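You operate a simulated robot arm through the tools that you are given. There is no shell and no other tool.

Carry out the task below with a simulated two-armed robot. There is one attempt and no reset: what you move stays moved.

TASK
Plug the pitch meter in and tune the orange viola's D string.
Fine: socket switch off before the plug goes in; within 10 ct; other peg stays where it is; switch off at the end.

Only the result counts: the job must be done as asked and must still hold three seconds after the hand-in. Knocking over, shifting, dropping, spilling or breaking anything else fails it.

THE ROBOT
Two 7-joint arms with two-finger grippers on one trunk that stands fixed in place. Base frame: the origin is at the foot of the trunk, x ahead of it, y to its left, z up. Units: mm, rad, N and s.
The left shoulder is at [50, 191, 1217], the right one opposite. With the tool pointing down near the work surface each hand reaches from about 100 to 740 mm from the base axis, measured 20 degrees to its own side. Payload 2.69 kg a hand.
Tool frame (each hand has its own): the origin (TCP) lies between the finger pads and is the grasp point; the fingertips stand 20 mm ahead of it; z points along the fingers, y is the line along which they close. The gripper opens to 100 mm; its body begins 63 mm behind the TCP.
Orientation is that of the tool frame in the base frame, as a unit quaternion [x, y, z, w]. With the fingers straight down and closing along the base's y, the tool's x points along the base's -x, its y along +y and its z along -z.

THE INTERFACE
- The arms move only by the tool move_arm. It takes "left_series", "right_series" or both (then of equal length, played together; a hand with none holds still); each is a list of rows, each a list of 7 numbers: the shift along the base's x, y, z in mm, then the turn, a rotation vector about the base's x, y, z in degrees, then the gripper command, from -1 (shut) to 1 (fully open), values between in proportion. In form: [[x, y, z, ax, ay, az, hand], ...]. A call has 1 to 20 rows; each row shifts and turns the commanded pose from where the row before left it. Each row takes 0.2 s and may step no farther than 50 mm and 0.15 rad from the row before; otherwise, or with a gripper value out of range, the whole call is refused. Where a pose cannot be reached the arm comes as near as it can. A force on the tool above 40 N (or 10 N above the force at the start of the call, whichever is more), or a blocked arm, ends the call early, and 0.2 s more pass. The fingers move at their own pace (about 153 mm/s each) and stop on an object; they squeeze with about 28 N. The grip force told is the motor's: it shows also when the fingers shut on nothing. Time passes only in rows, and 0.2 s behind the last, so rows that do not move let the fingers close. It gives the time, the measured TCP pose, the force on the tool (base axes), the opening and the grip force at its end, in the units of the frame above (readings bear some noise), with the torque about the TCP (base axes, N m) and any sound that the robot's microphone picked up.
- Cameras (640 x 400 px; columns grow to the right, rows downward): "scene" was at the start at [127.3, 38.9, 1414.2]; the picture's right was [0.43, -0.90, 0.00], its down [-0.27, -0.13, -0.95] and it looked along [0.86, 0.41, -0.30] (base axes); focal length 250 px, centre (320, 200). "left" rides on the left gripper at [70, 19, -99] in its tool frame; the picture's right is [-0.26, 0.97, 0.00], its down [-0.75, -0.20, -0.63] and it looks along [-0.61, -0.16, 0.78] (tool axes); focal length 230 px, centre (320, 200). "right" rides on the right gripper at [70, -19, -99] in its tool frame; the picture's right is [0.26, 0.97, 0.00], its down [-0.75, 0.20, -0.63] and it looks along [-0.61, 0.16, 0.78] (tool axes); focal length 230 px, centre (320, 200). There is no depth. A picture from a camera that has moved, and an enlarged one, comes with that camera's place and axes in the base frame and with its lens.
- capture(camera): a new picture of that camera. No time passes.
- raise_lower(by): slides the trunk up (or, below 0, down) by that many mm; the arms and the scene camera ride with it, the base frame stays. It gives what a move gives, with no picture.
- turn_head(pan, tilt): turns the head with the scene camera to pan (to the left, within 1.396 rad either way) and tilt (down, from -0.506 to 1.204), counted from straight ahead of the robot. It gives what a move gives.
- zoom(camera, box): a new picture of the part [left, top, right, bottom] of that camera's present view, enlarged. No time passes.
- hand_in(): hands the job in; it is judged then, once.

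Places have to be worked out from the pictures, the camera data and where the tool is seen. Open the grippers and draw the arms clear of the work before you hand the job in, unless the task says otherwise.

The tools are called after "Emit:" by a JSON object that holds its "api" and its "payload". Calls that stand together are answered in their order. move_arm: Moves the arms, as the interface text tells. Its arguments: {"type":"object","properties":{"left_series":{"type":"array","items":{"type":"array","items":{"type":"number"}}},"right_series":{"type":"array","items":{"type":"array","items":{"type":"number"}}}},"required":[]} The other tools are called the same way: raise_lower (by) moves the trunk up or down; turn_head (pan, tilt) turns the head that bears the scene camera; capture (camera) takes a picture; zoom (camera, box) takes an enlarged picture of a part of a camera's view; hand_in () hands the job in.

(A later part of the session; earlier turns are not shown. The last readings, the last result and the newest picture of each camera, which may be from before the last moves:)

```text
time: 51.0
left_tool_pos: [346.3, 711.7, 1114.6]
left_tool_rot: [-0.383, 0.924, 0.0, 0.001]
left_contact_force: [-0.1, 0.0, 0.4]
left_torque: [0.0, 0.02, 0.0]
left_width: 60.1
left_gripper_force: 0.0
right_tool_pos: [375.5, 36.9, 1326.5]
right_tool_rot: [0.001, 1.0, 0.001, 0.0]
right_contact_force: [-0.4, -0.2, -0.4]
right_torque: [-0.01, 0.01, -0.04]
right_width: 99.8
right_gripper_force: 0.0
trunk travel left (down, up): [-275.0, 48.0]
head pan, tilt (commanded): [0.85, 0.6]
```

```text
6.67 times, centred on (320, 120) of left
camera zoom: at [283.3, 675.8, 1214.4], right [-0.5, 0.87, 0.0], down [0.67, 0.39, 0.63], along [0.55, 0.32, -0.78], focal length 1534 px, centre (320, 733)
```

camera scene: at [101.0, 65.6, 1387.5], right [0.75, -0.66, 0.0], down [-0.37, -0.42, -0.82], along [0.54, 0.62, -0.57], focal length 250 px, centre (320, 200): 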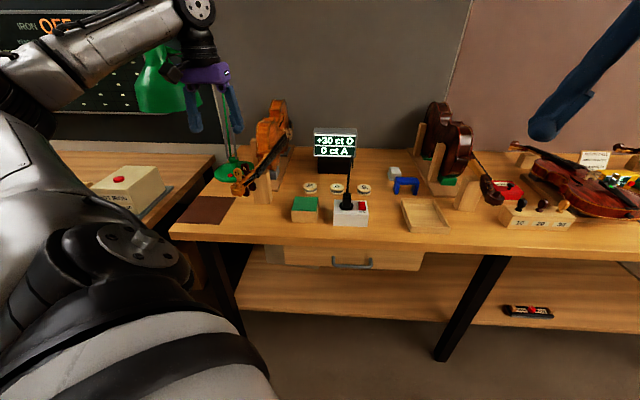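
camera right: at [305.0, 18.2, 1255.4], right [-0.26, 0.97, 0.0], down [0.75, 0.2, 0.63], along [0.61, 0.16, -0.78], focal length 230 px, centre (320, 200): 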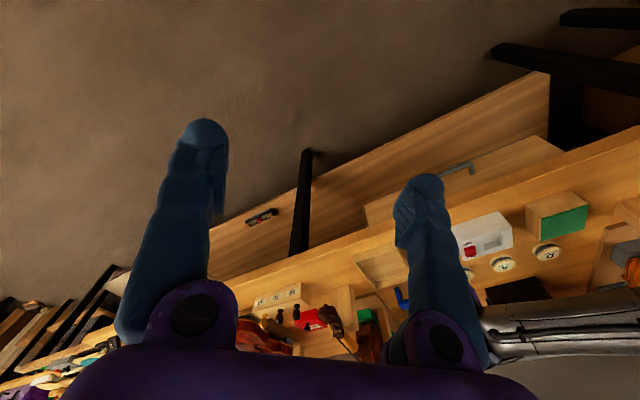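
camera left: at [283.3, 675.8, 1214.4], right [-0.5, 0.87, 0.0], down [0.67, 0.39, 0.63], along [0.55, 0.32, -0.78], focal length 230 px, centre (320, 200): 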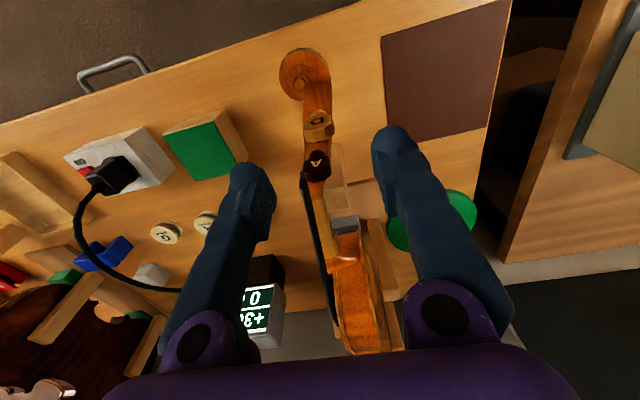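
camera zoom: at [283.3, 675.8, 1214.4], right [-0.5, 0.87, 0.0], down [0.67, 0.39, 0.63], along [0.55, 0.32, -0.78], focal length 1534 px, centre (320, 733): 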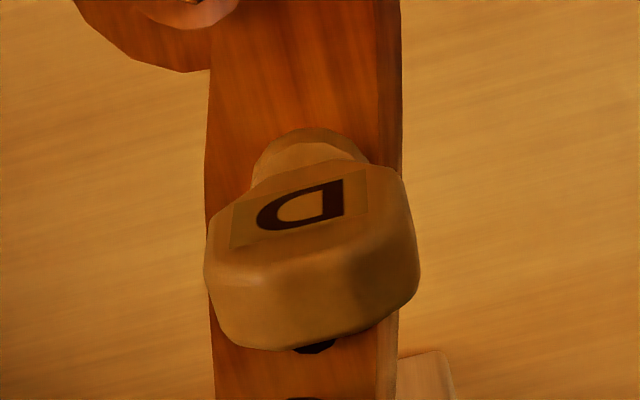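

Aligned within ~1°. D's head centre is ~1 mm forward of the TCP. I'll nudge and descend part-way with fingers open 60 mm, then check the straddle.

Emit:
{"api": "move_arm", "payload": {"left_series": [[-0.5, -0.9, -12, 0, 0, 0, 0.2], [0, 0, -12, 0, 0, 0, 0.2], [0, 0, -12, 0, 0, 0, 0.2]]}}

Emit:
{"api": "capture", "payload": {"camera": "left"}}

Emit:
{"api": "zoom", "payload": {"camera": "left", "box": [240, 90, 400, 190]}}

Emit:
{"api": "zoom", "payload": {"camera": "scene", "box": [190, 140, 286, 200]}}

```text
time: 51.8
left_tool_pos: [344.6, 711.9, 1079.4]
left_tool_rot: [-0.384, 0.924, 0.001, 0.0]
left_contact_force: [-0.1, 0.6, 0.5]
left_torque: [-0.02, 0.04, -0.02]
left_width: 59.8
left_gripper_force: 0.0
right_tool_pos: [375.1, 37.5, 1325.7]
right_tool_rot: [0.0, 1.0, 0.0, 0.0]
right_contact_force: [-0.1, -0.8, -0.5]
right_torque: [-0.01, 0.0, 0.0]
right_width: 100.0
right_gripper_force: 0.0
trunk travel left (down, up): [-275.0, 48.0]
head pan, tilt (commanded): [0.85, 0.6]
```

```text
taken
camera left: at [282.2, 675.8, 1178.3], right [-0.5, 0.86, 0.0], down [0.67, 0.39, 0.63], along [0.54, 0.32, -0.78], focal length 230 px, centre (320, 200)
```

left: 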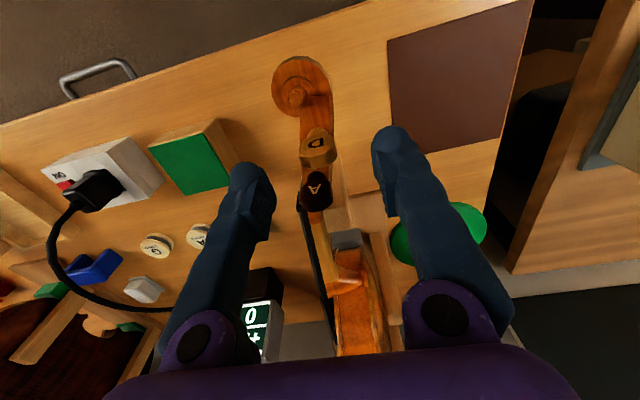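

```text
4.00 times, centred on (320, 140) of left
camera zoom: at [282.2, 675.8, 1178.3], right [-0.5, 0.86, 0.0], down [0.67, 0.39, 0.63], along [0.54, 0.32, -0.78], focal length 920 px, centre (320, 440)
```

zoom: 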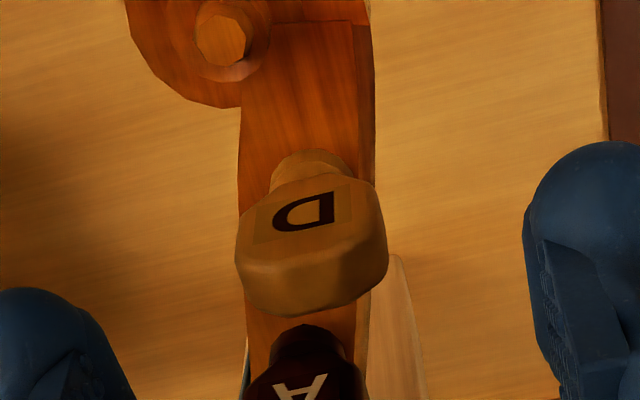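

```text
6.67 times, centred on (238, 170) of scene
camera zoom: at [101.5, 65.4, 1387.5], right [0.75, -0.66, 0.0], down [-0.37, -0.42, -0.82], along [0.54, 0.62, -0.57], focal length 1664 px, centre (867, 400)
```

zoom: 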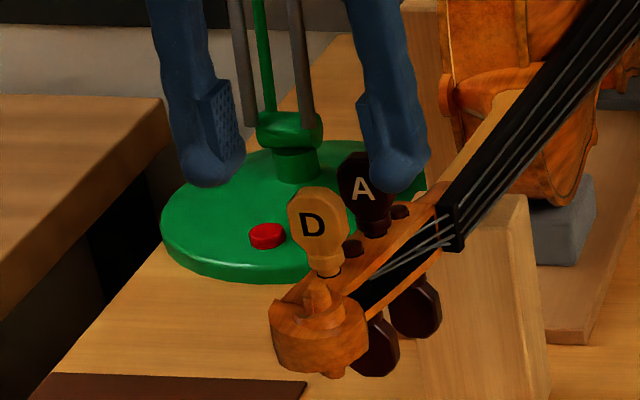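

D sits ~0.8 mm toward +e of the finger midline. I'll correct that and descend to grip height (TCP z ≈ 1043).

Emit:
{"api": "move_arm", "payload": {"left_series": [[0.6, -0.6, -12, 0, 0, 0, 0.2], [0, 0, -12, 0, 0, 0, 0.2], [0, 0, -12, 0, 0, 0, 0.2]]}}

Emit:
{"api": "capture", "payload": {"camera": "left"}}

Emit:
{"api": "zoom", "payload": {"camera": "left", "box": [240, 110, 400, 210]}}

Emit:
{"api": "zoom", "payload": {"camera": "scene", "box": [190, 140, 286, 200]}}

```text
time: 52.6
left_tool_pos: [345.9, 710.3, 1042.6]
left_tool_rot: [-0.383, 0.924, 0.0, 0.001]
left_contact_force: [-0.2, 0.3, 0.4]
left_torque: [-0.02, 0.0, -0.03]
left_width: 60.0
left_gripper_force: 0.1
right_tool_pos: [375.4, 37.4, 1326.2]
right_tool_rot: [0.001, 1.0, 0.001, 0.0]
right_contact_force: [0.5, -0.5, 0.3]
right_torque: [-0.02, -0.02, -0.01]
right_width: 100.3
right_gripper_force: 0.1
trunk travel left (down, up): [-275.0, 48.0]
head pan, tilt (commanded): [0.85, 0.6]
```

```text
taken
camera left: at [283.4, 674.4, 1141.7], right [-0.5, 0.86, 0.0], down [0.67, 0.39, 0.63], along [0.55, 0.32, -0.78], focal length 230 px, centre (320, 200)
```

left: 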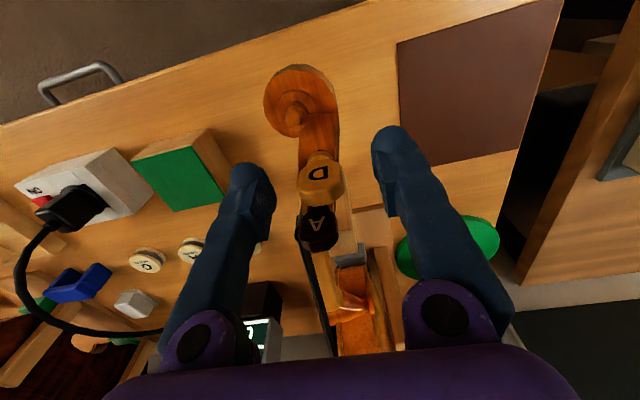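

```text
4.00 times, centred on (320, 160) of left
camera zoom: at [283.4, 674.4, 1141.7], right [-0.5, 0.86, 0.0], down [0.67, 0.39, 0.63], along [0.55, 0.32, -0.78], focal length 920 px, centre (320, 360)
```

zoom: 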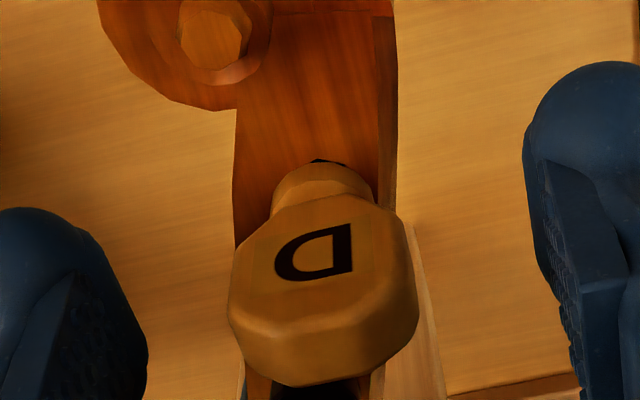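

```text
6.67 times, centred on (238, 170) of scene
camera zoom: at [101.5, 65.4, 1387.5], right [0.75, -0.66, 0.0], down [-0.37, -0.42, -0.82], along [0.54, 0.62, -0.57], focal length 1664 px, centre (867, 400)
```

zoom: 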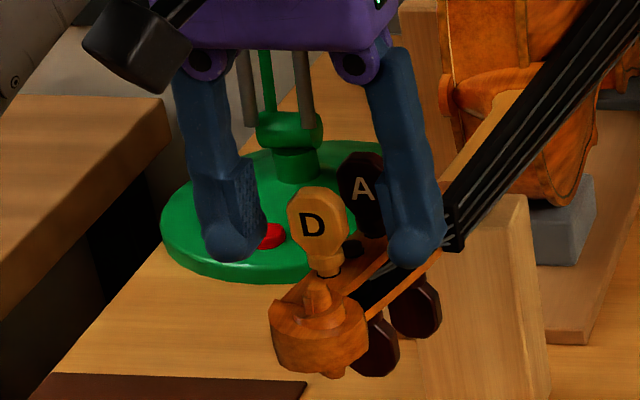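

Fingers straddle D's head, centred within ~0.5 mm, with A clear of both. I'll close gently in stages.

Emit:
{"api": "move_arm", "payload": {"left_series": [[0, 0, 0, 0, 0, 0, -0.2], [0, 0, 0, 0, 0, 0, -0.4], [0, 0, 0, 0, 0, 0, -0.4]]}}

Emit:
{"api": "zoom", "payload": {"camera": "left", "box": [240, 110, 400, 210]}}

Emit:
{"api": "zoom", "payload": {"camera": "scene", "box": [190, 140, 286, 200]}}

```text
time: 53.4
left_tool_pos: [345.8, 710.2, 1043.5]
left_tool_rot: [-0.383, 0.924, 0.0, 0.0]
left_contact_force: [0.6, -0.1, 0.0]
left_torque: [0.01, 0.03, 0.03]
left_width: 29.9
left_gripper_force: 0.1
right_tool_pos: [375.3, 37.9, 1327.5]
right_tool_rot: [0.001, 1.0, 0.001, 0.0]
right_contact_force: [-0.6, -0.4, -0.1]
right_torque: [-0.01, 0.03, -0.01]
right_width: 100.2
right_gripper_force: 0.0
trunk travel left (down, up): [-275.0, 48.0]
head pan, tilt (commanded): [0.85, 0.6]
```

```text
4.00 times, centred on (320, 160) of left
camera zoom: at [283.3, 674.2, 1142.0], right [-0.5, 0.86, 0.0], down [0.67, 0.39, 0.63], along [0.55, 0.32, -0.78], focal length 920 px, centre (320, 360)
```

zoom: 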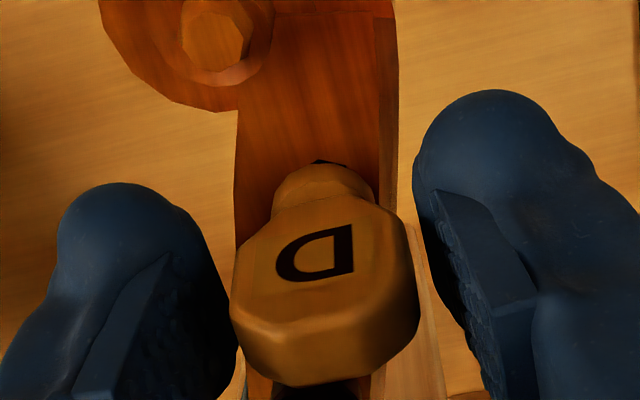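

```text
6.67 times, centred on (238, 170) of scene
camera zoom: at [101.3, 65.1, 1387.5], right [0.75, -0.66, 0.0], down [-0.37, -0.42, -0.83], along [0.54, 0.62, -0.56], focal length 1664 px, centre (867, 400)
```

zoom: 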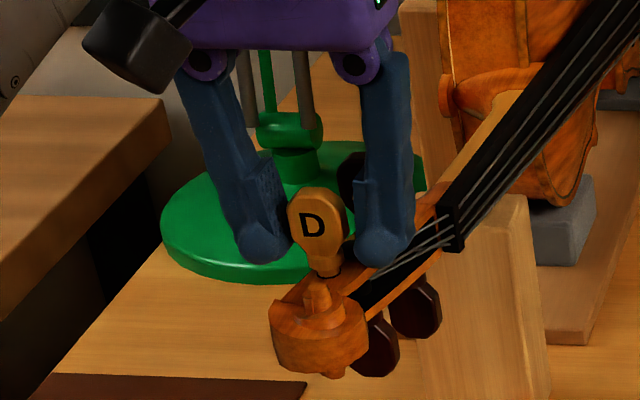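

At 30 mm opening both fingers are just clear of the head on each side. I'll close further until they touch.

Emit:
{"api": "move_arm", "payload": {"left_series": [[0, 0, 0, 0, 0, 0, -0.44], [0, 0, 0, 0, 0, 0, -0.48], [0, 0, 0, 0, 0, 0, -0.52], [0, 0, 0, 0, 0, 0, -0.56]]}}

Emit:
{"api": "zoom", "payload": {"camera": "left", "box": [240, 110, 400, 210]}}

Emit:
{"api": "zoom", "payload": {"camera": "scene", "box": [290, 120, 386, 180]}}

```text
time: 54.4
left_tool_pos: [345.7, 709.6, 1043.3]
left_tool_rot: [-0.383, 0.924, 0.0, 0.0]
left_contact_force: [-1.1, 2.6, 0.1]
left_torque: [0.05, 0.03, 0.01]
left_width: 23.9
left_gripper_force: 1.5
right_tool_pos: [375.7, 37.3, 1327.6]
right_tool_rot: [0.001, 1.0, 0.001, 0.001]
right_contact_force: [0.6, -0.3, -1.0]
right_torque: [0.01, -0.01, -0.01]
right_width: 99.5
right_gripper_force: 0.0
trunk travel left (down, up): [-275.0, 48.0]
head pan, tilt (commanded): [0.85, 0.6]
```

```text
4.00 times, centred on (320, 160) of left
camera zoom: at [283.0, 674.5, 1142.0], right [-0.5, 0.86, 0.0], down [0.67, 0.39, 0.63], along [0.54, 0.32, -0.78], focal length 920 px, centre (320, 360)
```

zoom: 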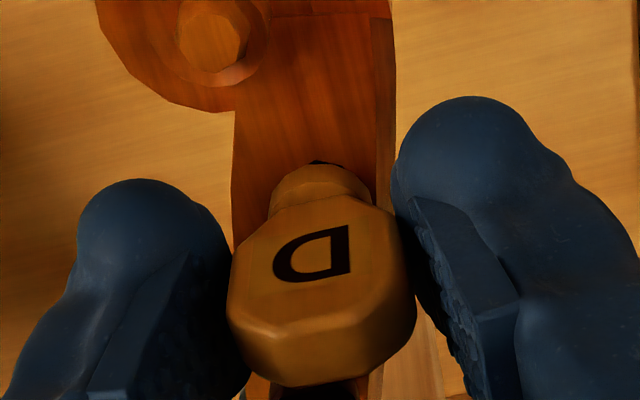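

```text
6.67 times, centred on (338, 150) of scene
camera zoom: at [101.1, 65.4, 1387.5], right [0.75, -0.66, 0.0], down [-0.37, -0.42, -0.83], along [0.54, 0.62, -0.56], focal length 1664 px, centre (200, 533)
```

zoom: 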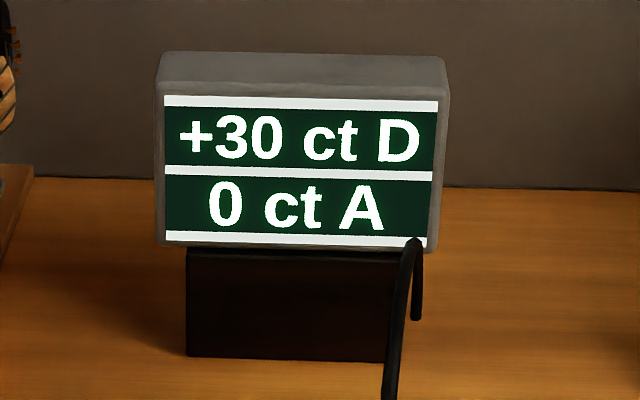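

Both fingers touch; a slight 2.6 N side load says I should shift ~0.4 mm toward −e. I'll do that and firm up the grip moderately.

Emit:
{"api": "move_arm", "payload": {"left_series": [[-0.3, 0.3, 0, 0, 0, 0, -0.58], [0, 0, 0, 0, 0, 0, -0.62], [0, 0, 0, 0, 0, 0, -0.66]]}}

Emit:
{"api": "zoom", "payload": {"camera": "left", "box": [240, 110, 400, 210]}}

Emit:
{"api": "zoom", "payload": {"camera": "scene", "box": [290, 120, 386, 180]}}

```text
time: 55.2
left_tool_pos: [345.5, 711.5, 1042.5]
left_tool_rot: [-0.384, 0.923, 0.0, 0.001]
left_contact_force: [-4.9, 1.8, -1.4]
left_torque: [-0.01, 0.07, -0.02]
left_width: 21.4
left_gripper_force: 45.0
right_tool_pos: [374.7, 37.3, 1326.6]
right_tool_rot: [0.001, 1.0, -0.001, 0.001]
right_contact_force: [0.3, -0.2, -0.6]
right_torque: [0.02, -0.02, 0.02]
right_width: 100.1
right_gripper_force: 0.1
trunk travel left (down, up): [-275.0, 48.0]
head pan, tilt (commanded): [0.85, 0.6]
```

```text
4.00 times, centred on (320, 160) of left
camera zoom: at [282.6, 675.1, 1141.8], right [-0.5, 0.86, 0.0], down [0.67, 0.39, 0.63], along [0.54, 0.32, -0.78], focal length 920 px, centre (320, 360)
```

zoom: 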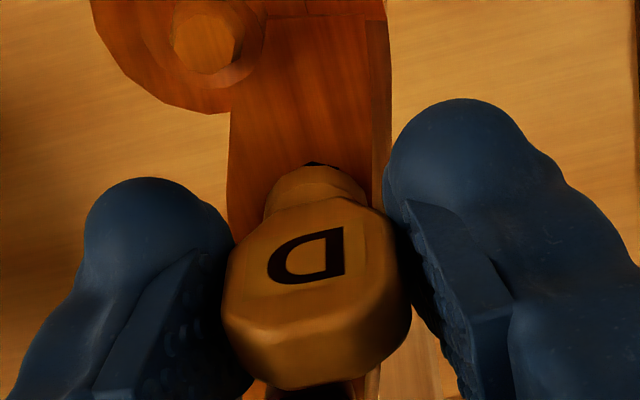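

```text
6.67 times, centred on (338, 150) of scene
camera zoom: at [100.9, 65.5, 1387.5], right [0.75, -0.66, 0.0], down [-0.37, -0.42, -0.83], along [0.54, 0.62, -0.56], focal length 1664 px, centre (200, 533)
```

zoom: 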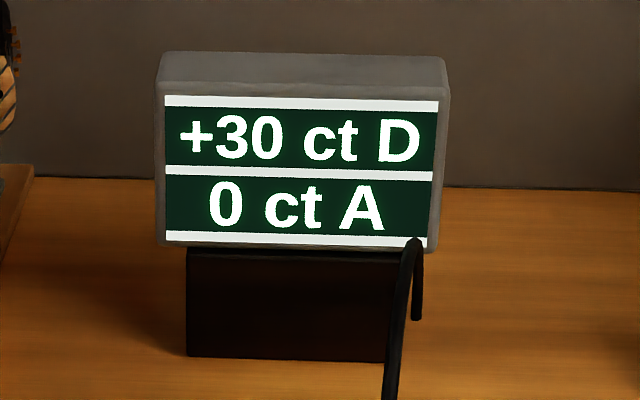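

Grip is 45 N at 21.4 mm with ~5 N side load. I'll ease the squeeze a bit and shift another 0.6 mm toward −e to null the side force.

Emit:
{"api": "move_arm", "payload": {"left_series": [[-0.4, 0.5, 0, 0, 0, 0, -0.62], [0, 0, 0, 0, 0, 0, -0.62], [0, 0, 0, 0, 0, 0, -0.62]]}}

```text
time: 56.0
left_tool_pos: [344.1, 710.5, 1044.2]
left_tool_rot: [-0.383, 0.924, 0.0, 0.0]
left_contact_force: [0.1, -2.0, -3.0]
left_torque: [0.03, -0.1, 0.01]
left_width: 21.7
left_gripper_force: 45.0
right_tool_pos: [375.6, 37.0, 1326.2]
right_tool_rot: [0.0, 1.0, 0.001, 0.0]
right_contact_force: [-0.2, 0.1, 0.7]
right_torque: [-0.01, 0.01, 0.03]
right_width: 99.9
right_gripper_force: 0.1
trunk travel left (down, up): [-275.0, 48.0]
head pan, tilt (commanded): [0.85, 0.6]
```

Side load is now balanced. Trial turn: 3° clockwise seen from above, then read the meter.

Emit:
{"api": "move_arm", "payload": {"left_series": [[0, 0, 0, 0, 0, -1.5, -0.62], [0, 0, 0, 0, 0, -1.5, -0.62]]}}

Emit:
{"api": "zoom", "payload": {"camera": "scene", "box": [290, 120, 386, 180]}}

Emit:
{"api": "zoom", "payload": {"camera": "left", "box": [240, 110, 400, 210]}}

```text
time: 56.6
left_tool_pos: [344.8, 710.8, 1043.1]
left_tool_rot: [-0.359, 0.933, 0.001, 0.0]
left_contact_force: [0.3, -4.8, -4.2]
left_torque: [0.11, -0.26, 0.02]
left_width: 21.7
left_gripper_force: 44.5
right_tool_pos: [374.6, 37.4, 1327.1]
right_tool_rot: [0.001, 1.0, 0.001, 0.0]
right_contact_force: [-0.5, 0.3, 0.7]
right_torque: [0.02, -0.02, 0.02]
right_width: 99.9
right_gripper_force: 0.1
trunk travel left (down, up): [-275.0, 48.0]
head pan, tilt (commanded): [0.85, 0.6]
```

```text
6.67 times, centred on (338, 150) of scene
camera zoom: at [101.6, 65.0, 1387.5], right [0.75, -0.66, 0.0], down [-0.37, -0.42, -0.83], along [0.54, 0.62, -0.56], focal length 1664 px, centre (200, 533)
```

zoom: 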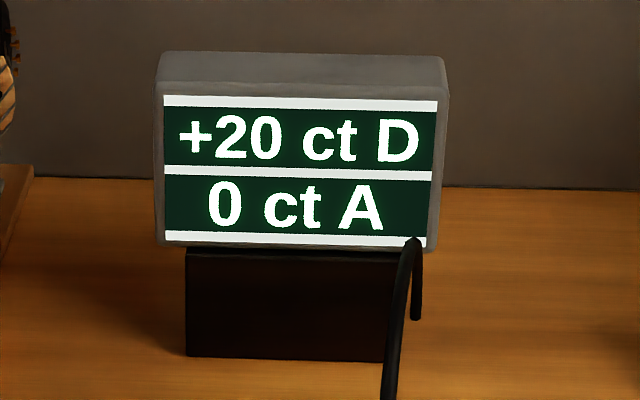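

```text
4.00 times, centred on (320, 160) of left
camera zoom: at [280.8, 678.4, 1141.7], right [-0.46, 0.89, 0.0], down [0.69, 0.35, 0.63], along [0.56, 0.29, -0.78], focal length 920 px, centre (320, 360)
```

zoom: 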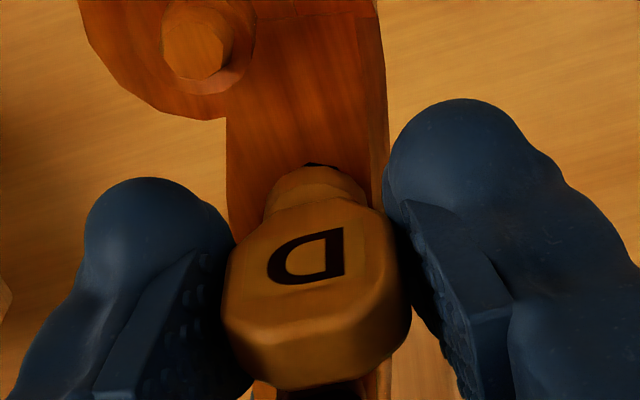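

D fell to +20 ct for 3°, A unchanged: the right direction, ~3.3 ct per degree. I'll turn another 3° with a tiny shift to relieve the side load.

Emit:
{"api": "move_arm", "payload": {"left_series": [[0.2, -0.4, 0, 0, 0, -1.5, -0.62], [0, 0, 0, 0, 0, -1.5, -0.62]]}}

Emit:
{"api": "zoom", "payload": {"camera": "scene", "box": [290, 120, 386, 180]}}

```text
time: 57.2
left_tool_pos: [346.3, 710.3, 1043.7]
left_tool_rot: [-0.335, 0.942, -0.001, 0.0]
left_contact_force: [0.5, -5.7, -6.2]
left_torque: [-0.1, 0.01, -0.01]
left_width: 21.6
left_gripper_force: 45.1
right_tool_pos: [376.4, 35.8, 1326.5]
right_tool_rot: [0.001, 1.0, 0.0, 0.001]
right_contact_force: [0.6, 0.1, 0.1]
right_torque: [0.01, 0.01, 0.0]
right_width: 100.1
right_gripper_force: 0.1
trunk travel left (down, up): [-275.0, 48.0]
head pan, tilt (commanded): [0.85, 0.6]
```

```text
6.67 times, centred on (338, 150) of scene
camera zoom: at [101.8, 65.0, 1387.5], right [0.75, -0.66, 0.0], down [-0.37, -0.42, -0.82], along [0.54, 0.62, -0.57], focal length 1664 px, centre (200, 533)
```

zoom: 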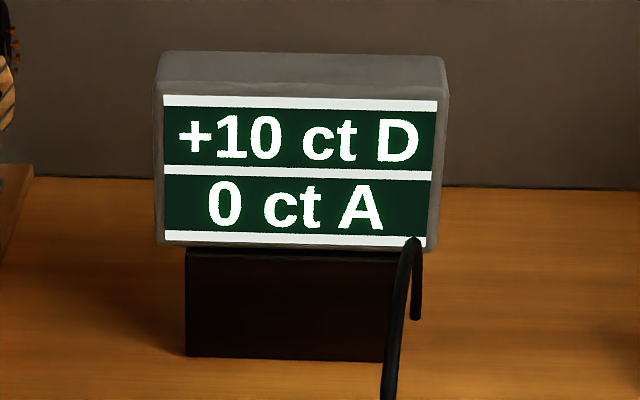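

+10 ct now. Another 3° should bring it to about 0; I'll also ease the vertical and side loads slightly.

Emit:
{"api": "move_arm", "payload": {"left_series": [[0.2, -0.4, -0.5, 0, 0, -1.5, -0.62], [0, 0, 0, 0, 0, -1.5, -0.62]]}}

Emit:
{"api": "zoom", "payload": {"camera": "scene", "box": [290, 120, 386, 180]}}

Emit:
{"api": "zoom", "payload": {"camera": "scene", "box": [190, 140, 286, 200]}}

```text
time: 57.8
left_tool_pos: [346.2, 712.4, 1042.7]
left_tool_rot: [-0.309, 0.951, 0.0, 0.0]
left_contact_force: [-2.4, -4.7, -1.7]
left_torque: [-0.1, 0.2, -0.01]
left_width: 21.5
left_gripper_force: 44.8
right_tool_pos: [375.8, 37.1, 1326.7]
right_tool_rot: [0.002, 1.0, 0.001, 0.001]
right_contact_force: [-0.1, 0.0, 0.0]
right_torque: [-0.01, 0.01, 0.01]
right_width: 100.1
right_gripper_force: 0.1
trunk travel left (down, up): [-275.0, 48.0]
head pan, tilt (commanded): [0.85, 0.6]
```

```text
6.67 times, centred on (338, 150) of scene
camera zoom: at [101.3, 64.9, 1387.5], right [0.75, -0.66, 0.0], down [-0.37, -0.42, -0.83], along [0.54, 0.62, -0.56], focal length 1664 px, centre (200, 533)
```

zoom: 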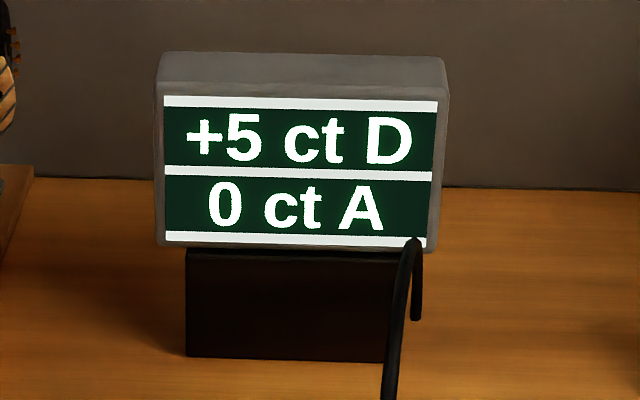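

```text
6.67 times, centred on (238, 170) of scene
camera zoom: at [101.3, 64.9, 1387.5], right [0.75, -0.66, 0.0], down [-0.37, -0.42, -0.83], along [0.54, 0.62, -0.56], focal length 1664 px, centre (867, 400)
```

zoom: 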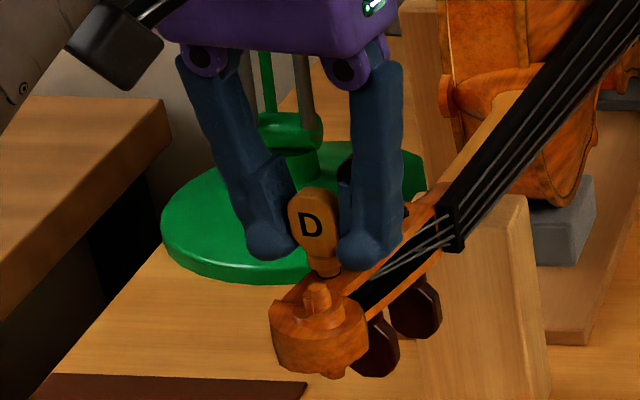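

+5 ct now (display in 5 ct steps). I'll turn about 1.8° more to reach 0.

Emit:
{"api": "move_arm", "payload": {"left_series": [[-0.2, -0.3, 0, 0, 0, -0.9, -0.62], [0, 0, 0, 0, 0, -0.9, -0.62], [0, 0, 0, 0, 0, 0, -0.62]]}}

Emit:
{"api": "zoom", "payload": {"camera": "scene", "box": [290, 120, 386, 180]}}

```text
time: 58.6
left_tool_pos: [344.3, 709.7, 1042.4]
left_tool_rot: [-0.295, 0.956, -0.001, 0.002]
left_contact_force: [1.1, 1.8, -0.9]
left_torque: [-0.05, 0.15, -0.03]
left_width: 21.6
left_gripper_force: 44.7
right_tool_pos: [374.8, 37.6, 1325.6]
right_tool_rot: [0.001, 1.0, 0.0, 0.0]
right_contact_force: [-0.3, -0.3, -0.5]
right_torque: [-0.03, -0.02, -0.03]
right_width: 100.2
right_gripper_force: 0.1
trunk travel left (down, up): [-275.0, 48.0]
head pan, tilt (commanded): [0.85, 0.6]
```

```text
6.67 times, centred on (338, 150) of scene
camera zoom: at [101.5, 65.5, 1387.5], right [0.75, -0.66, 0.0], down [-0.37, -0.42, -0.82], along [0.54, 0.62, -0.57], focal length 1664 px, centre (200, 533)
```

zoom: 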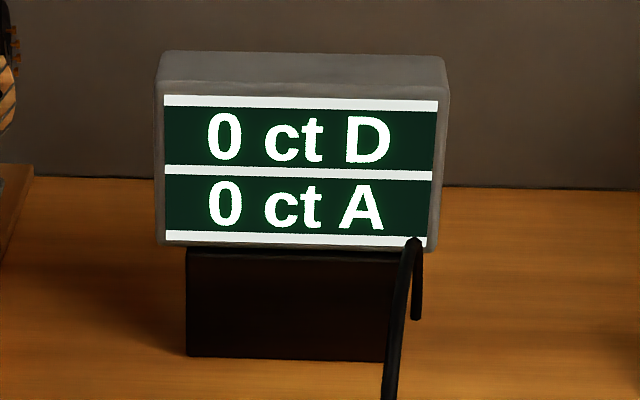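

D reads 0 ct and forces are small. I'll open the fingers gradually and see whether the reading holds.

Emit:
{"api": "move_arm", "payload": {"left_series": [[0, 0, 0, 0, 0, 0, -0.54], [0, 0, 0, 0, 0, 0, -0.4], [0, 0, 0, 0, 0, 0, 0], [0, 0, 0, 0, 0, 0, 0.2]]}}

Emit:
{"api": "zoom", "payload": {"camera": "scene", "box": [290, 120, 386, 180]}}

Emit:
{"api": "capture", "payload": {"camera": "left"}}

```text
time: 59.6
left_tool_pos: [344.8, 710.4, 1043.0]
left_tool_rot: [-0.294, 0.956, -0.001, 0.0]
left_contact_force: [-0.9, 0.1, -0.4]
left_torque: [-0.01, 0.01, 0.02]
left_width: 60.3
left_gripper_force: 0.1
right_tool_pos: [374.6, 38.1, 1326.0]
right_tool_rot: [0.001, 1.0, 0.001, 0.0]
right_contact_force: [-0.2, 0.1, 0.1]
right_torque: [-0.02, -0.01, -0.03]
right_width: 99.8
right_gripper_force: 0.1
trunk travel left (down, up): [-275.0, 48.0]
head pan, tilt (commanded): [0.85, 0.6]
```

```text
6.67 times, centred on (338, 150) of scene
camera zoom: at [101.3, 65.1, 1387.5], right [0.75, -0.66, 0.0], down [-0.37, -0.42, -0.83], along [0.54, 0.62, -0.56], focal length 1664 px, centre (200, 533)
```

zoom: 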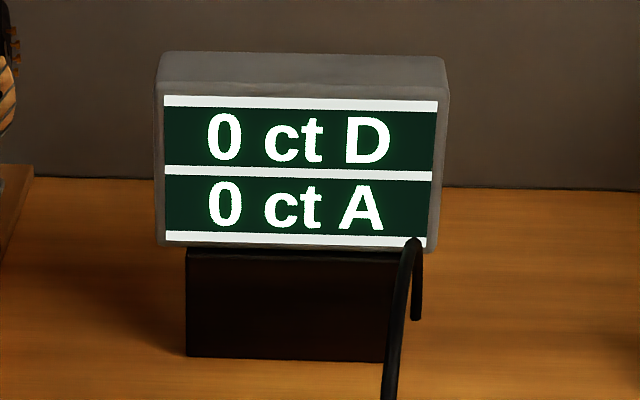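

```text
taken
camera left: at [276.8, 686.5, 1141.3], right [-0.33, 0.94, 0.0], down [0.73, 0.26, 0.63], along [0.59, 0.21, -0.78], focal length 230 px, centre (320, 200)
```

left: 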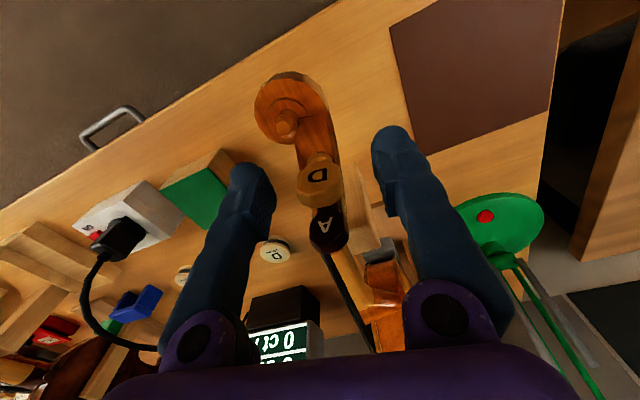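

Both strings read 0 ct with the peg released. I'll rise straight up off the peg, then bring the hand back toward the front.

Emit:
{"api": "move_arm", "payload": {"left_series": [[0, 0, 15, 0, 0, 0, 0.2], [0, 0, 25, 0, 0, 0, 0.2], [0, 0, 30, 0, 0, 0, 0.2], [0, 0, 40, 0, 0, 0, 0.2], [0, 0, 40, 0, 0, 5.4, 0], [0, 0, 0, 0, 0, 5.4, -0.5]]}}

Emit:
{"api": "move_arm", "payload": {"left_series": [[20, -37, 0, 3.54, -3.54, 0, -1], [20, -37, 0, 3.54, -3.54, 0, -1], [20, -37, 0, 3.54, -3.54, 0, -1], [20, -37, 0, 3.54, -3.54, 0, -1], [20, -37, 0, 3.54, -3.54, 0, -1], [20, -37, 0, 3.54, -3.54, 0, -1], [20, -37, 0, 3.54, -3.54, 0, -1], [20, -37, 0, 3.54, -3.54, 0, -1], [20, -37, 0, 3.54, -3.54, 0, -1]]}}

Emit:
{"api": "capture", "payload": {"camera": "scene"}}

```text
time: 61.2
left_tool_pos: [339.5, 701.0, 1096.7]
left_tool_rot: [-0.349, 0.931, 0.03, -0.101]
left_contact_force: [0.1, -0.2, -0.4]
left_torque: [0.02, 0.01, -0.02]
left_width: 25.1
left_gripper_force: 0.1
left hand out of reach, approached as far as the arm can: row 4, 5
right_tool_pos: [376.1, 36.9, 1327.3]
right_tool_rot: [0.0, 1.0, 0.0, 0.0]
right_contact_force: [0.2, 0.2, 0.2]
right_torque: [-0.05, -0.02, -0.03]
right_width: 100.0
right_gripper_force: 0.0
trunk travel left (down, up): [-275.0, 48.0]
head pan, tilt (commanded): [0.85, 0.6]
stopped in row 6 (left hand): the arm was blocked; the commanded pose is now the measured one
```

```text
time: 63.2
left_tool_pos: [519.5, 366.9, 1096.3]
left_tool_rot: [-0.357, 0.88, 0.185, 0.254]
left_contact_force: [0.2, -0.3, 0.1]
left_torque: [0.03, 0.0, 0.02]
left_width: 0.0
left_gripper_force: 27.8
right_tool_pos: [374.2, 35.7, 1327.2]
right_tool_rot: [0.001, 1.0, 0.001, 0.0]
right_contact_force: [0.5, 0.9, 0.7]
right_torque: [0.04, -0.02, 0.01]
right_width: 100.1
right_gripper_force: 0.0
trunk travel left (down, up): [-275.0, 48.0]
head pan, tilt (commanded): [0.85, 0.6]
```

```text
taken
camera scene: at [101.8, 64.1, 1387.5], right [0.75, -0.66, 0.0], down [-0.37, -0.42, -0.83], along [0.54, 0.62, -0.56], focal length 250 px, centre (320, 200)
```

scene: 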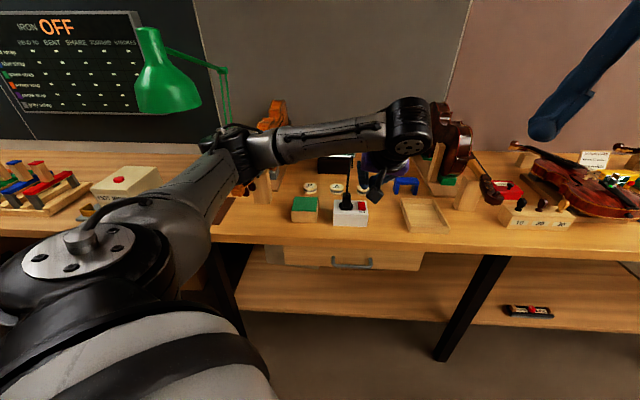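

The rise was blocked part-way and the arm's elbow has changed posture, now near the viola in view. I must check nothing was disturbed before moving on.

Emit:
{"api": "zoom", "payload": {"camera": "scene", "box": [120, 60, 312, 210]}}

Emit:
{"api": "zoom", "payload": {"camera": "scene", "box": [290, 120, 418, 220]}}

Emit:
{"api": "capture", "payload": {"camera": "left"}}

Emit:
{"api": "capture", "payload": {"camera": "right"}}

```text
2.67 times, centred on (216, 135) of scene
camera zoom: at [101.8, 64.1, 1387.5], right [0.75, -0.66, 0.0], down [-0.37, -0.42, -0.83], along [0.54, 0.62, -0.56], focal length 665 px, centre (597, 373)
```

zoom: 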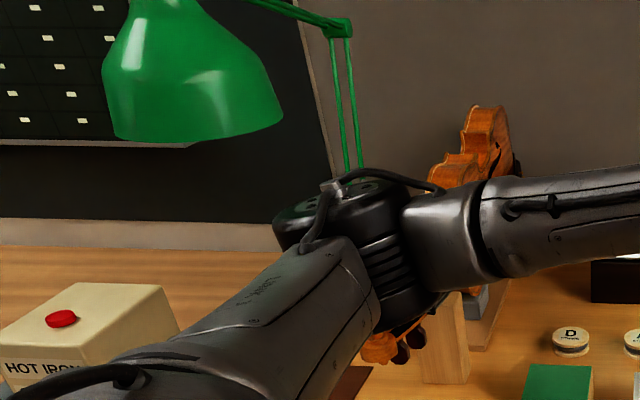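

```text
4.00 times, centred on (354, 170) of scene
camera zoom: at [101.8, 64.1, 1387.5], right [0.75, -0.66, 0.0], down [-0.37, -0.42, -0.83], along [0.54, 0.62, -0.56], focal length 998 px, centre (184, 320)
```

zoom: 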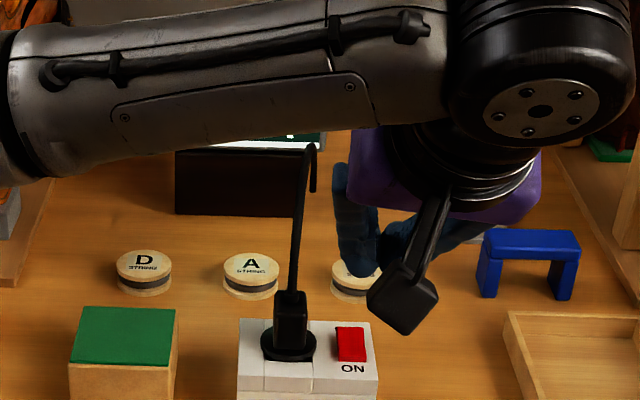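

```text
taken
camera left: at [431.2, 292.7, 1137.4], right [-0.54, 0.79, 0.29], down [0.41, -0.06, 0.91], along [0.74, 0.61, -0.29], focal length 230 px, centre (320, 200)
```

left: 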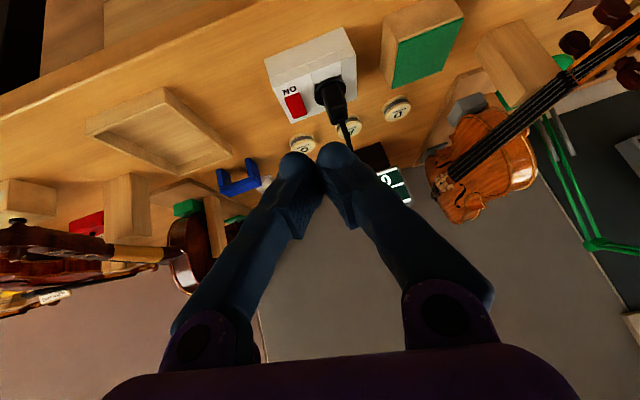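

```text
taken
camera right: at [305.6, 17.2, 1425.2], right [-0.26, 0.97, 0.0], down [0.75, 0.2, 0.63], along [0.61, 0.16, -0.78], focal length 230 px, centre (320, 200)
```

right: 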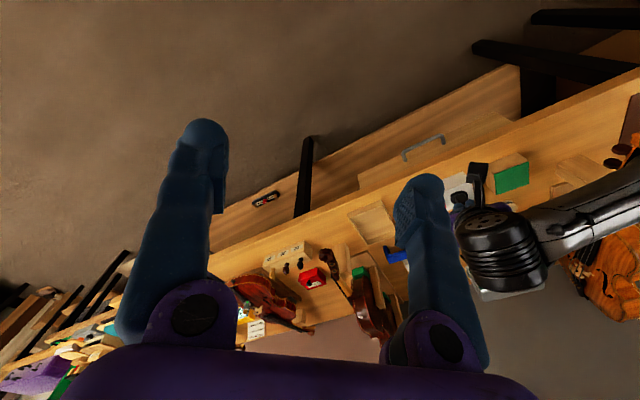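

The elbow is about 200 mm short of the viola, and the lamp is unmoved. I'll correct the tool's orientation back to the 45° tilt and raise a bit, then check the viola and meter again.

Emit:
{"api": "move_arm", "payload": {"left_series": [[0, 0, 20, 0.28, -4.15, -0.82, -1], [0, 0, 20, 0.28, -4.15, -0.82, -1], [0, 0, 25, 0.28, -4.15, -0.82, -1], [0, 0, 25, 0, 0, 0, -1]]}}

Emit:
{"api": "capture", "payload": {"camera": "scene"}}

Emit:
{"api": "capture", "payload": {"camera": "left"}}

```text
time: 64.2
left_tool_pos: [518.1, 367.6, 1188.1]
left_tool_rot: [-0.353, 0.853, 0.146, 0.355]
left_contact_force: [0.6, -0.2, -0.1]
left_torque: [0.02, -0.02, -0.02]
left_width: 0.0
left_gripper_force: 27.7
right_tool_pos: [374.5, 36.1, 1326.8]
right_tool_rot: [0.001, 1.0, 0.002, 0.001]
right_contact_force: [0.3, -0.4, 0.3]
right_torque: [0.06, 0.0, -0.02]
right_width: 100.2
right_gripper_force: 0.0
trunk travel left (down, up): [-275.0, 48.0]
head pan, tilt (commanded): [0.85, 0.6]
```

```text
taken
camera scene: at [101.1, 64.7, 1387.5], right [0.75, -0.66, 0.0], down [-0.37, -0.42, -0.83], along [0.54, 0.62, -0.56], focal length 250 px, centre (320, 200)
```

scene: 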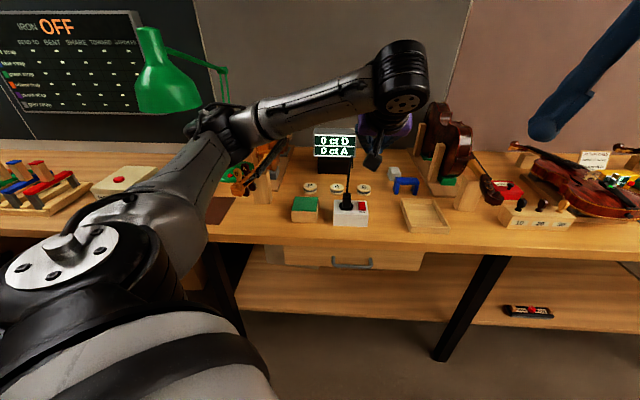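

```text
taken
camera left: at [419.2, 297.1, 1207.6], right [-0.55, 0.81, 0.18], down [0.2, -0.08, 0.98], along [0.81, 0.58, -0.12], focal length 230 px, centre (320, 200)
```

left: 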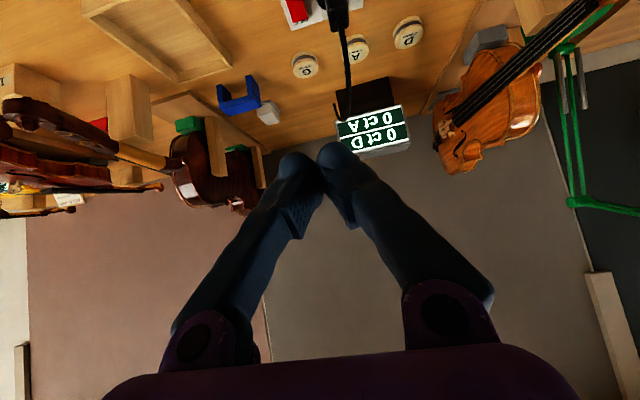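

Meter still shows 0 ct D / 0 ct A and the viola looks undisturbed. Now I'll lower the trunk in two stages to regain reach to the switch.

Emit:
{"api": "raise_lower", "payload": {"by": -100}}

Emit:
{"api": "capture", "payload": {"camera": "scene"}}

```text
time: 65.5
left_tool_pos: [516.5, 367.8, 1087.7]
left_tool_rot: [-0.353, 0.853, 0.145, 0.356]
left_contact_force: [0.0, 0.0, 0.2]
left_torque: [-0.03, 0.0, -0.01]
left_width: 0.0
left_gripper_force: 27.6
right_tool_pos: [375.4, 37.0, 1227.5]
right_tool_rot: [0.0, 1.0, 0.0, 0.001]
right_contact_force: [-0.2, 0.3, 0.0]
right_torque: [0.02, -0.02, 0.01]
right_width: 100.0
right_gripper_force: 0.0
trunk travel left (down, up): [-175.0, 148.0]
head pan, tilt (commanded): [0.85, 0.6]
```

```text
taken
camera scene: at [101.1, 65.0, 1287.6], right [0.75, -0.66, 0.0], down [-0.37, -0.42, -0.83], along [0.54, 0.62, -0.56], focal length 250 px, centre (320, 200)
```

scene: 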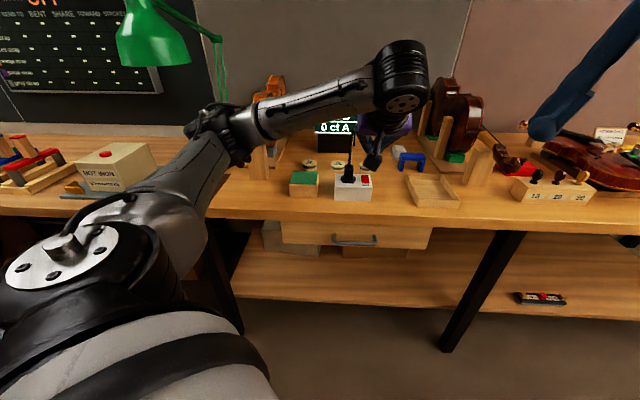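

Still clear. Lowering the last 70 mm.

Emit:
{"api": "raise_lower", "payload": {"by": -70}}

Emit:
{"api": "capture", "payload": {"camera": "scene"}}

Emit:
{"api": "capture", "payload": {"camera": "left"}}

```text
time: 66.6
left_tool_pos: [517.8, 368.5, 1018.3]
left_tool_rot: [-0.353, 0.853, 0.146, 0.355]
left_contact_force: [0.0, 0.2, 0.1]
left_torque: [-0.02, -0.04, 0.01]
left_width: 0.1
left_gripper_force: 28.5
right_tool_pos: [375.3, 37.7, 1157.2]
right_tool_rot: [0.001, 1.0, 0.0, 0.001]
right_contact_force: [0.2, 0.4, 0.3]
right_torque: [-0.02, -0.02, -0.03]
right_width: 100.1
right_gripper_force: 0.2
trunk travel left (down, up): [-105.0, 218.0]
head pan, tilt (commanded): [0.85, 0.6]
```

```text
taken
camera scene: at [101.1, 65.0, 1217.6], right [0.75, -0.66, 0.0], down [-0.37, -0.42, -0.83], along [0.54, 0.62, -0.56], focal length 250 px, centre (320, 200)
```

scene: 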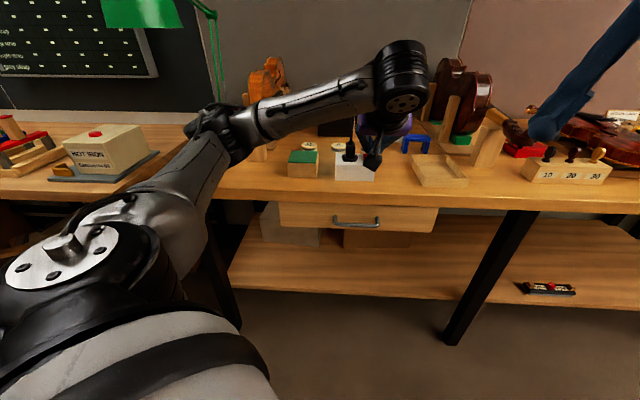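

```text
taken
camera left: at [419.3, 297.4, 1037.5], right [-0.55, 0.81, 0.18], down [0.2, -0.08, 0.98], along [0.81, 0.58, -0.12], focal length 230 px, centre (320, 200)
```

left: 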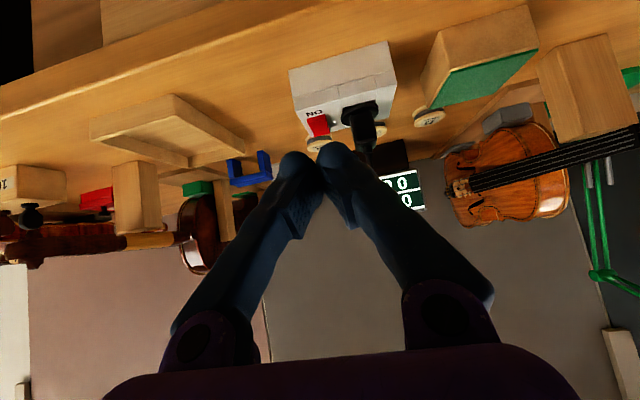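

Everything is clear. To keep the gripper away from the plug while pressing OFF, I'll yaw 20° more and approach the rocker's raised OFF end at TCP ≈ (653, 473), hovering first.

Emit:
{"api": "move_arm", "payload": {"left_series": [[20, 10, 0, 0, 0, 6.7, -1], [29, 24, -10, 0, 0, 6.7, -1], [29, 24, -15, 0, 0, 6.6, -1], [29, 24, -15, 0, 0, 0, -1], [28.6, 22, -20, 0, 0, 0, -1]]}}

Emit:
{"api": "capture", "payload": {"camera": "left"}}

Emit:
{"api": "zoom", "payload": {"camera": "scene", "box": [310, 115, 406, 175]}}

```text
time: 67.8
left_tool_pos: [654.1, 471.7, 954.3]
left_tool_rot: [-0.496, 0.779, 0.206, 0.323]
left_contact_force: [1.0, 1.4, 0.8]
left_torque: [0.02, -0.02, 0.02]
left_width: 0.1
left_gripper_force: 28.0
right_tool_pos: [375.5, 38.0, 1156.0]
right_tool_rot: [0.001, 1.0, 0.001, 0.001]
right_contact_force: [-0.6, -0.6, -0.9]
right_torque: [0.02, 0.0, -0.01]
right_width: 99.9
right_gripper_force: 0.1
trunk travel left (down, up): [-105.0, 218.0]
head pan, tilt (commanded): [0.85, 0.6]
```

```text
taken
camera left: at [586.8, 372.0, 974.6], right [-0.8, 0.57, 0.18], down [0.22, -0.01, 0.98], along [0.56, 0.82, -0.12], focal length 230 px, centre (320, 200)
```

left: 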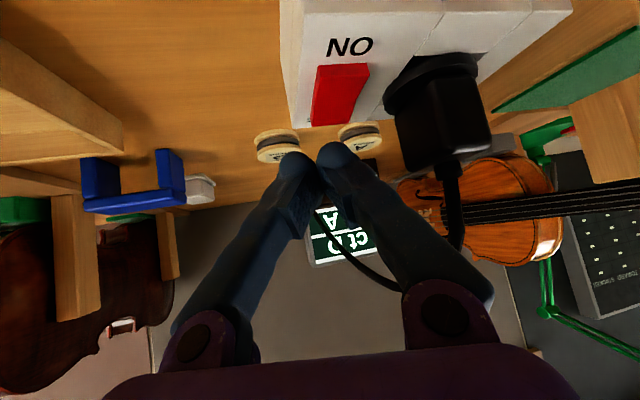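

```text
6.67 times, centred on (358, 145) of scene
camera zoom: at [101.7, 65.3, 1217.4], right [0.75, -0.66, 0.0], down [-0.37, -0.42, -0.82], along [0.54, 0.62, -0.57], focal length 1664 px, centre (67, 567)
```

zoom: 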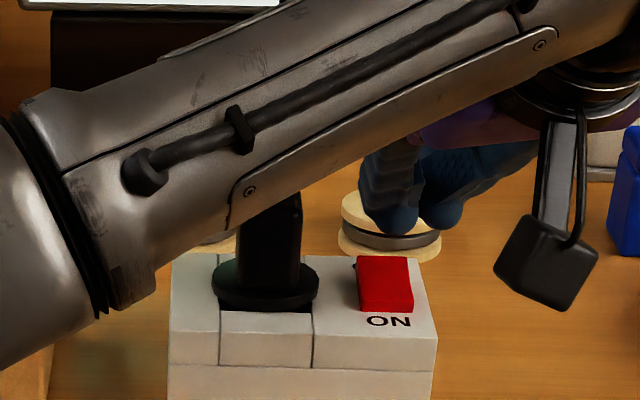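

The rocker is clearly visible (ON) and the left fingertip is lined up over its OFF end, well clear of plug and cable. Descending in small steps to press.

Emit:
{"api": "move_arm", "payload": {"left_series": [[0, 0, -8, 0, 0, 0, -1], [0, 0, -4, 0, 0, 0, -1], [0, 0, -2, 0, 0, 0, -1], [0, 0, -2, 0, 0, 0, -1], [0, 0, -2, 0, 0, 0, -1]]}}

Emit:
{"api": "zoom", "payload": {"camera": "scene", "box": [310, 115, 406, 175]}}

Emit:
{"api": "capture", "payload": {"camera": "left"}}

```text
time: 69.0
left_tool_pos: [651.5, 471.9, 939.9]
left_tool_rot: [-0.497, 0.778, 0.206, 0.324]
left_contact_force: [-0.6, 0.8, -0.2]
left_torque: [0.02, 0.03, 0.02]
left_width: 0.2
left_gripper_force: 27.9
right_tool_pos: [375.7, 36.4, 1155.8]
right_tool_rot: [0.001, 1.0, 0.0, 0.001]
right_contact_force: [0.0, -0.5, 0.8]
right_torque: [0.01, -0.03, -0.02]
right_width: 100.1
right_gripper_force: 0.2
trunk travel left (down, up): [-105.0, 218.0]
head pan, tilt (commanded): [0.85, 0.6]
```

```text
6.67 times, centred on (358, 145) of scene
camera zoom: at [101.3, 65.1, 1217.6], right [0.75, -0.66, 0.0], down [-0.37, -0.42, -0.83], along [0.54, 0.62, -0.56], focal length 1664 px, centre (67, 567)
```

zoom: 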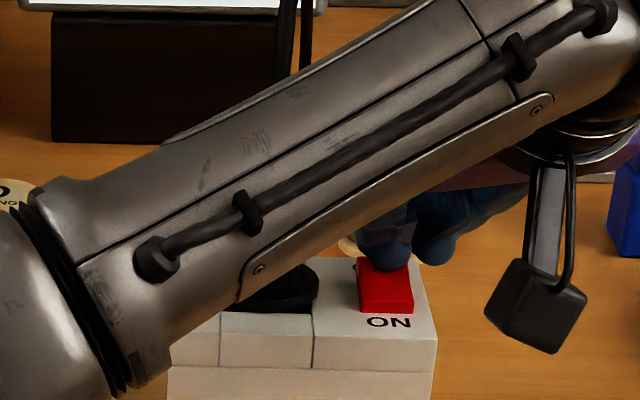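

```text
taken
camera left: at [584.9, 372.0, 959.1], right [-0.8, 0.57, 0.18], down [0.22, -0.01, 0.98], along [0.56, 0.82, -0.12], focal length 230 px, centre (320, 200)
```

left: 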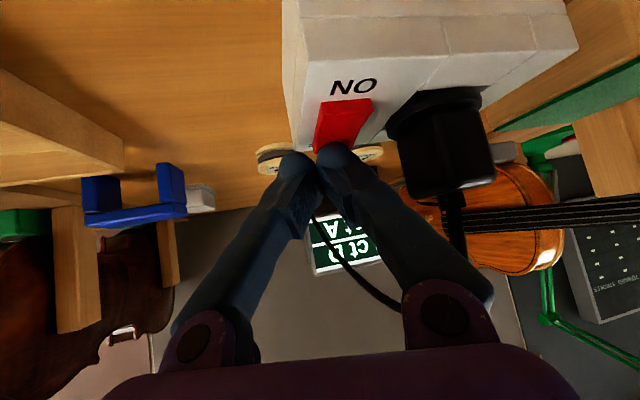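

Not yet touching. Before going further I'll check the whole scene for where the forearm is relative to the plug.

Emit:
{"api": "capture", "payload": {"camera": "scene"}}

Emit:
{"api": "capture", "payload": {"camera": "right"}}

```text
taken
camera scene: at [101.3, 65.1, 1217.6], right [0.75, -0.66, 0.0], down [-0.37, -0.42, -0.83], along [0.54, 0.62, -0.56], focal length 250 px, centre (320, 200)
```

scene: 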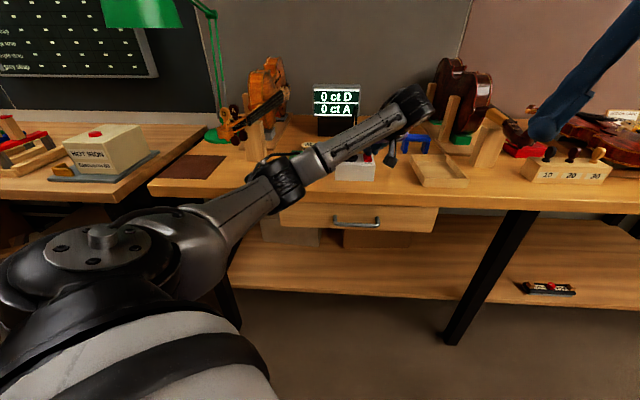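

```text
taken
camera right: at [305.0, 18.2, 1255.4], right [-0.26, 0.97, 0.0], down [0.75, 0.2, 0.63], along [0.61, 0.16, -0.78], focal length 230 px, centre (320, 200)
```

right: 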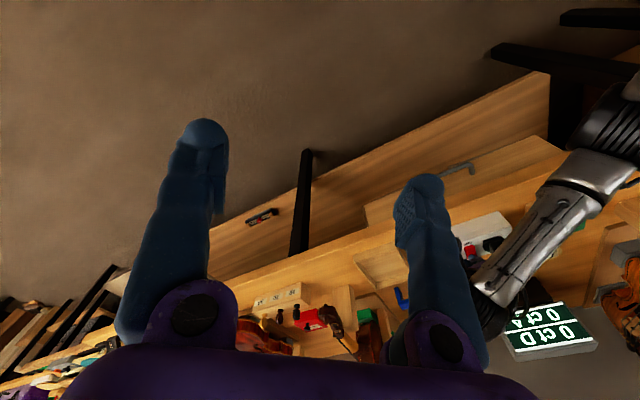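

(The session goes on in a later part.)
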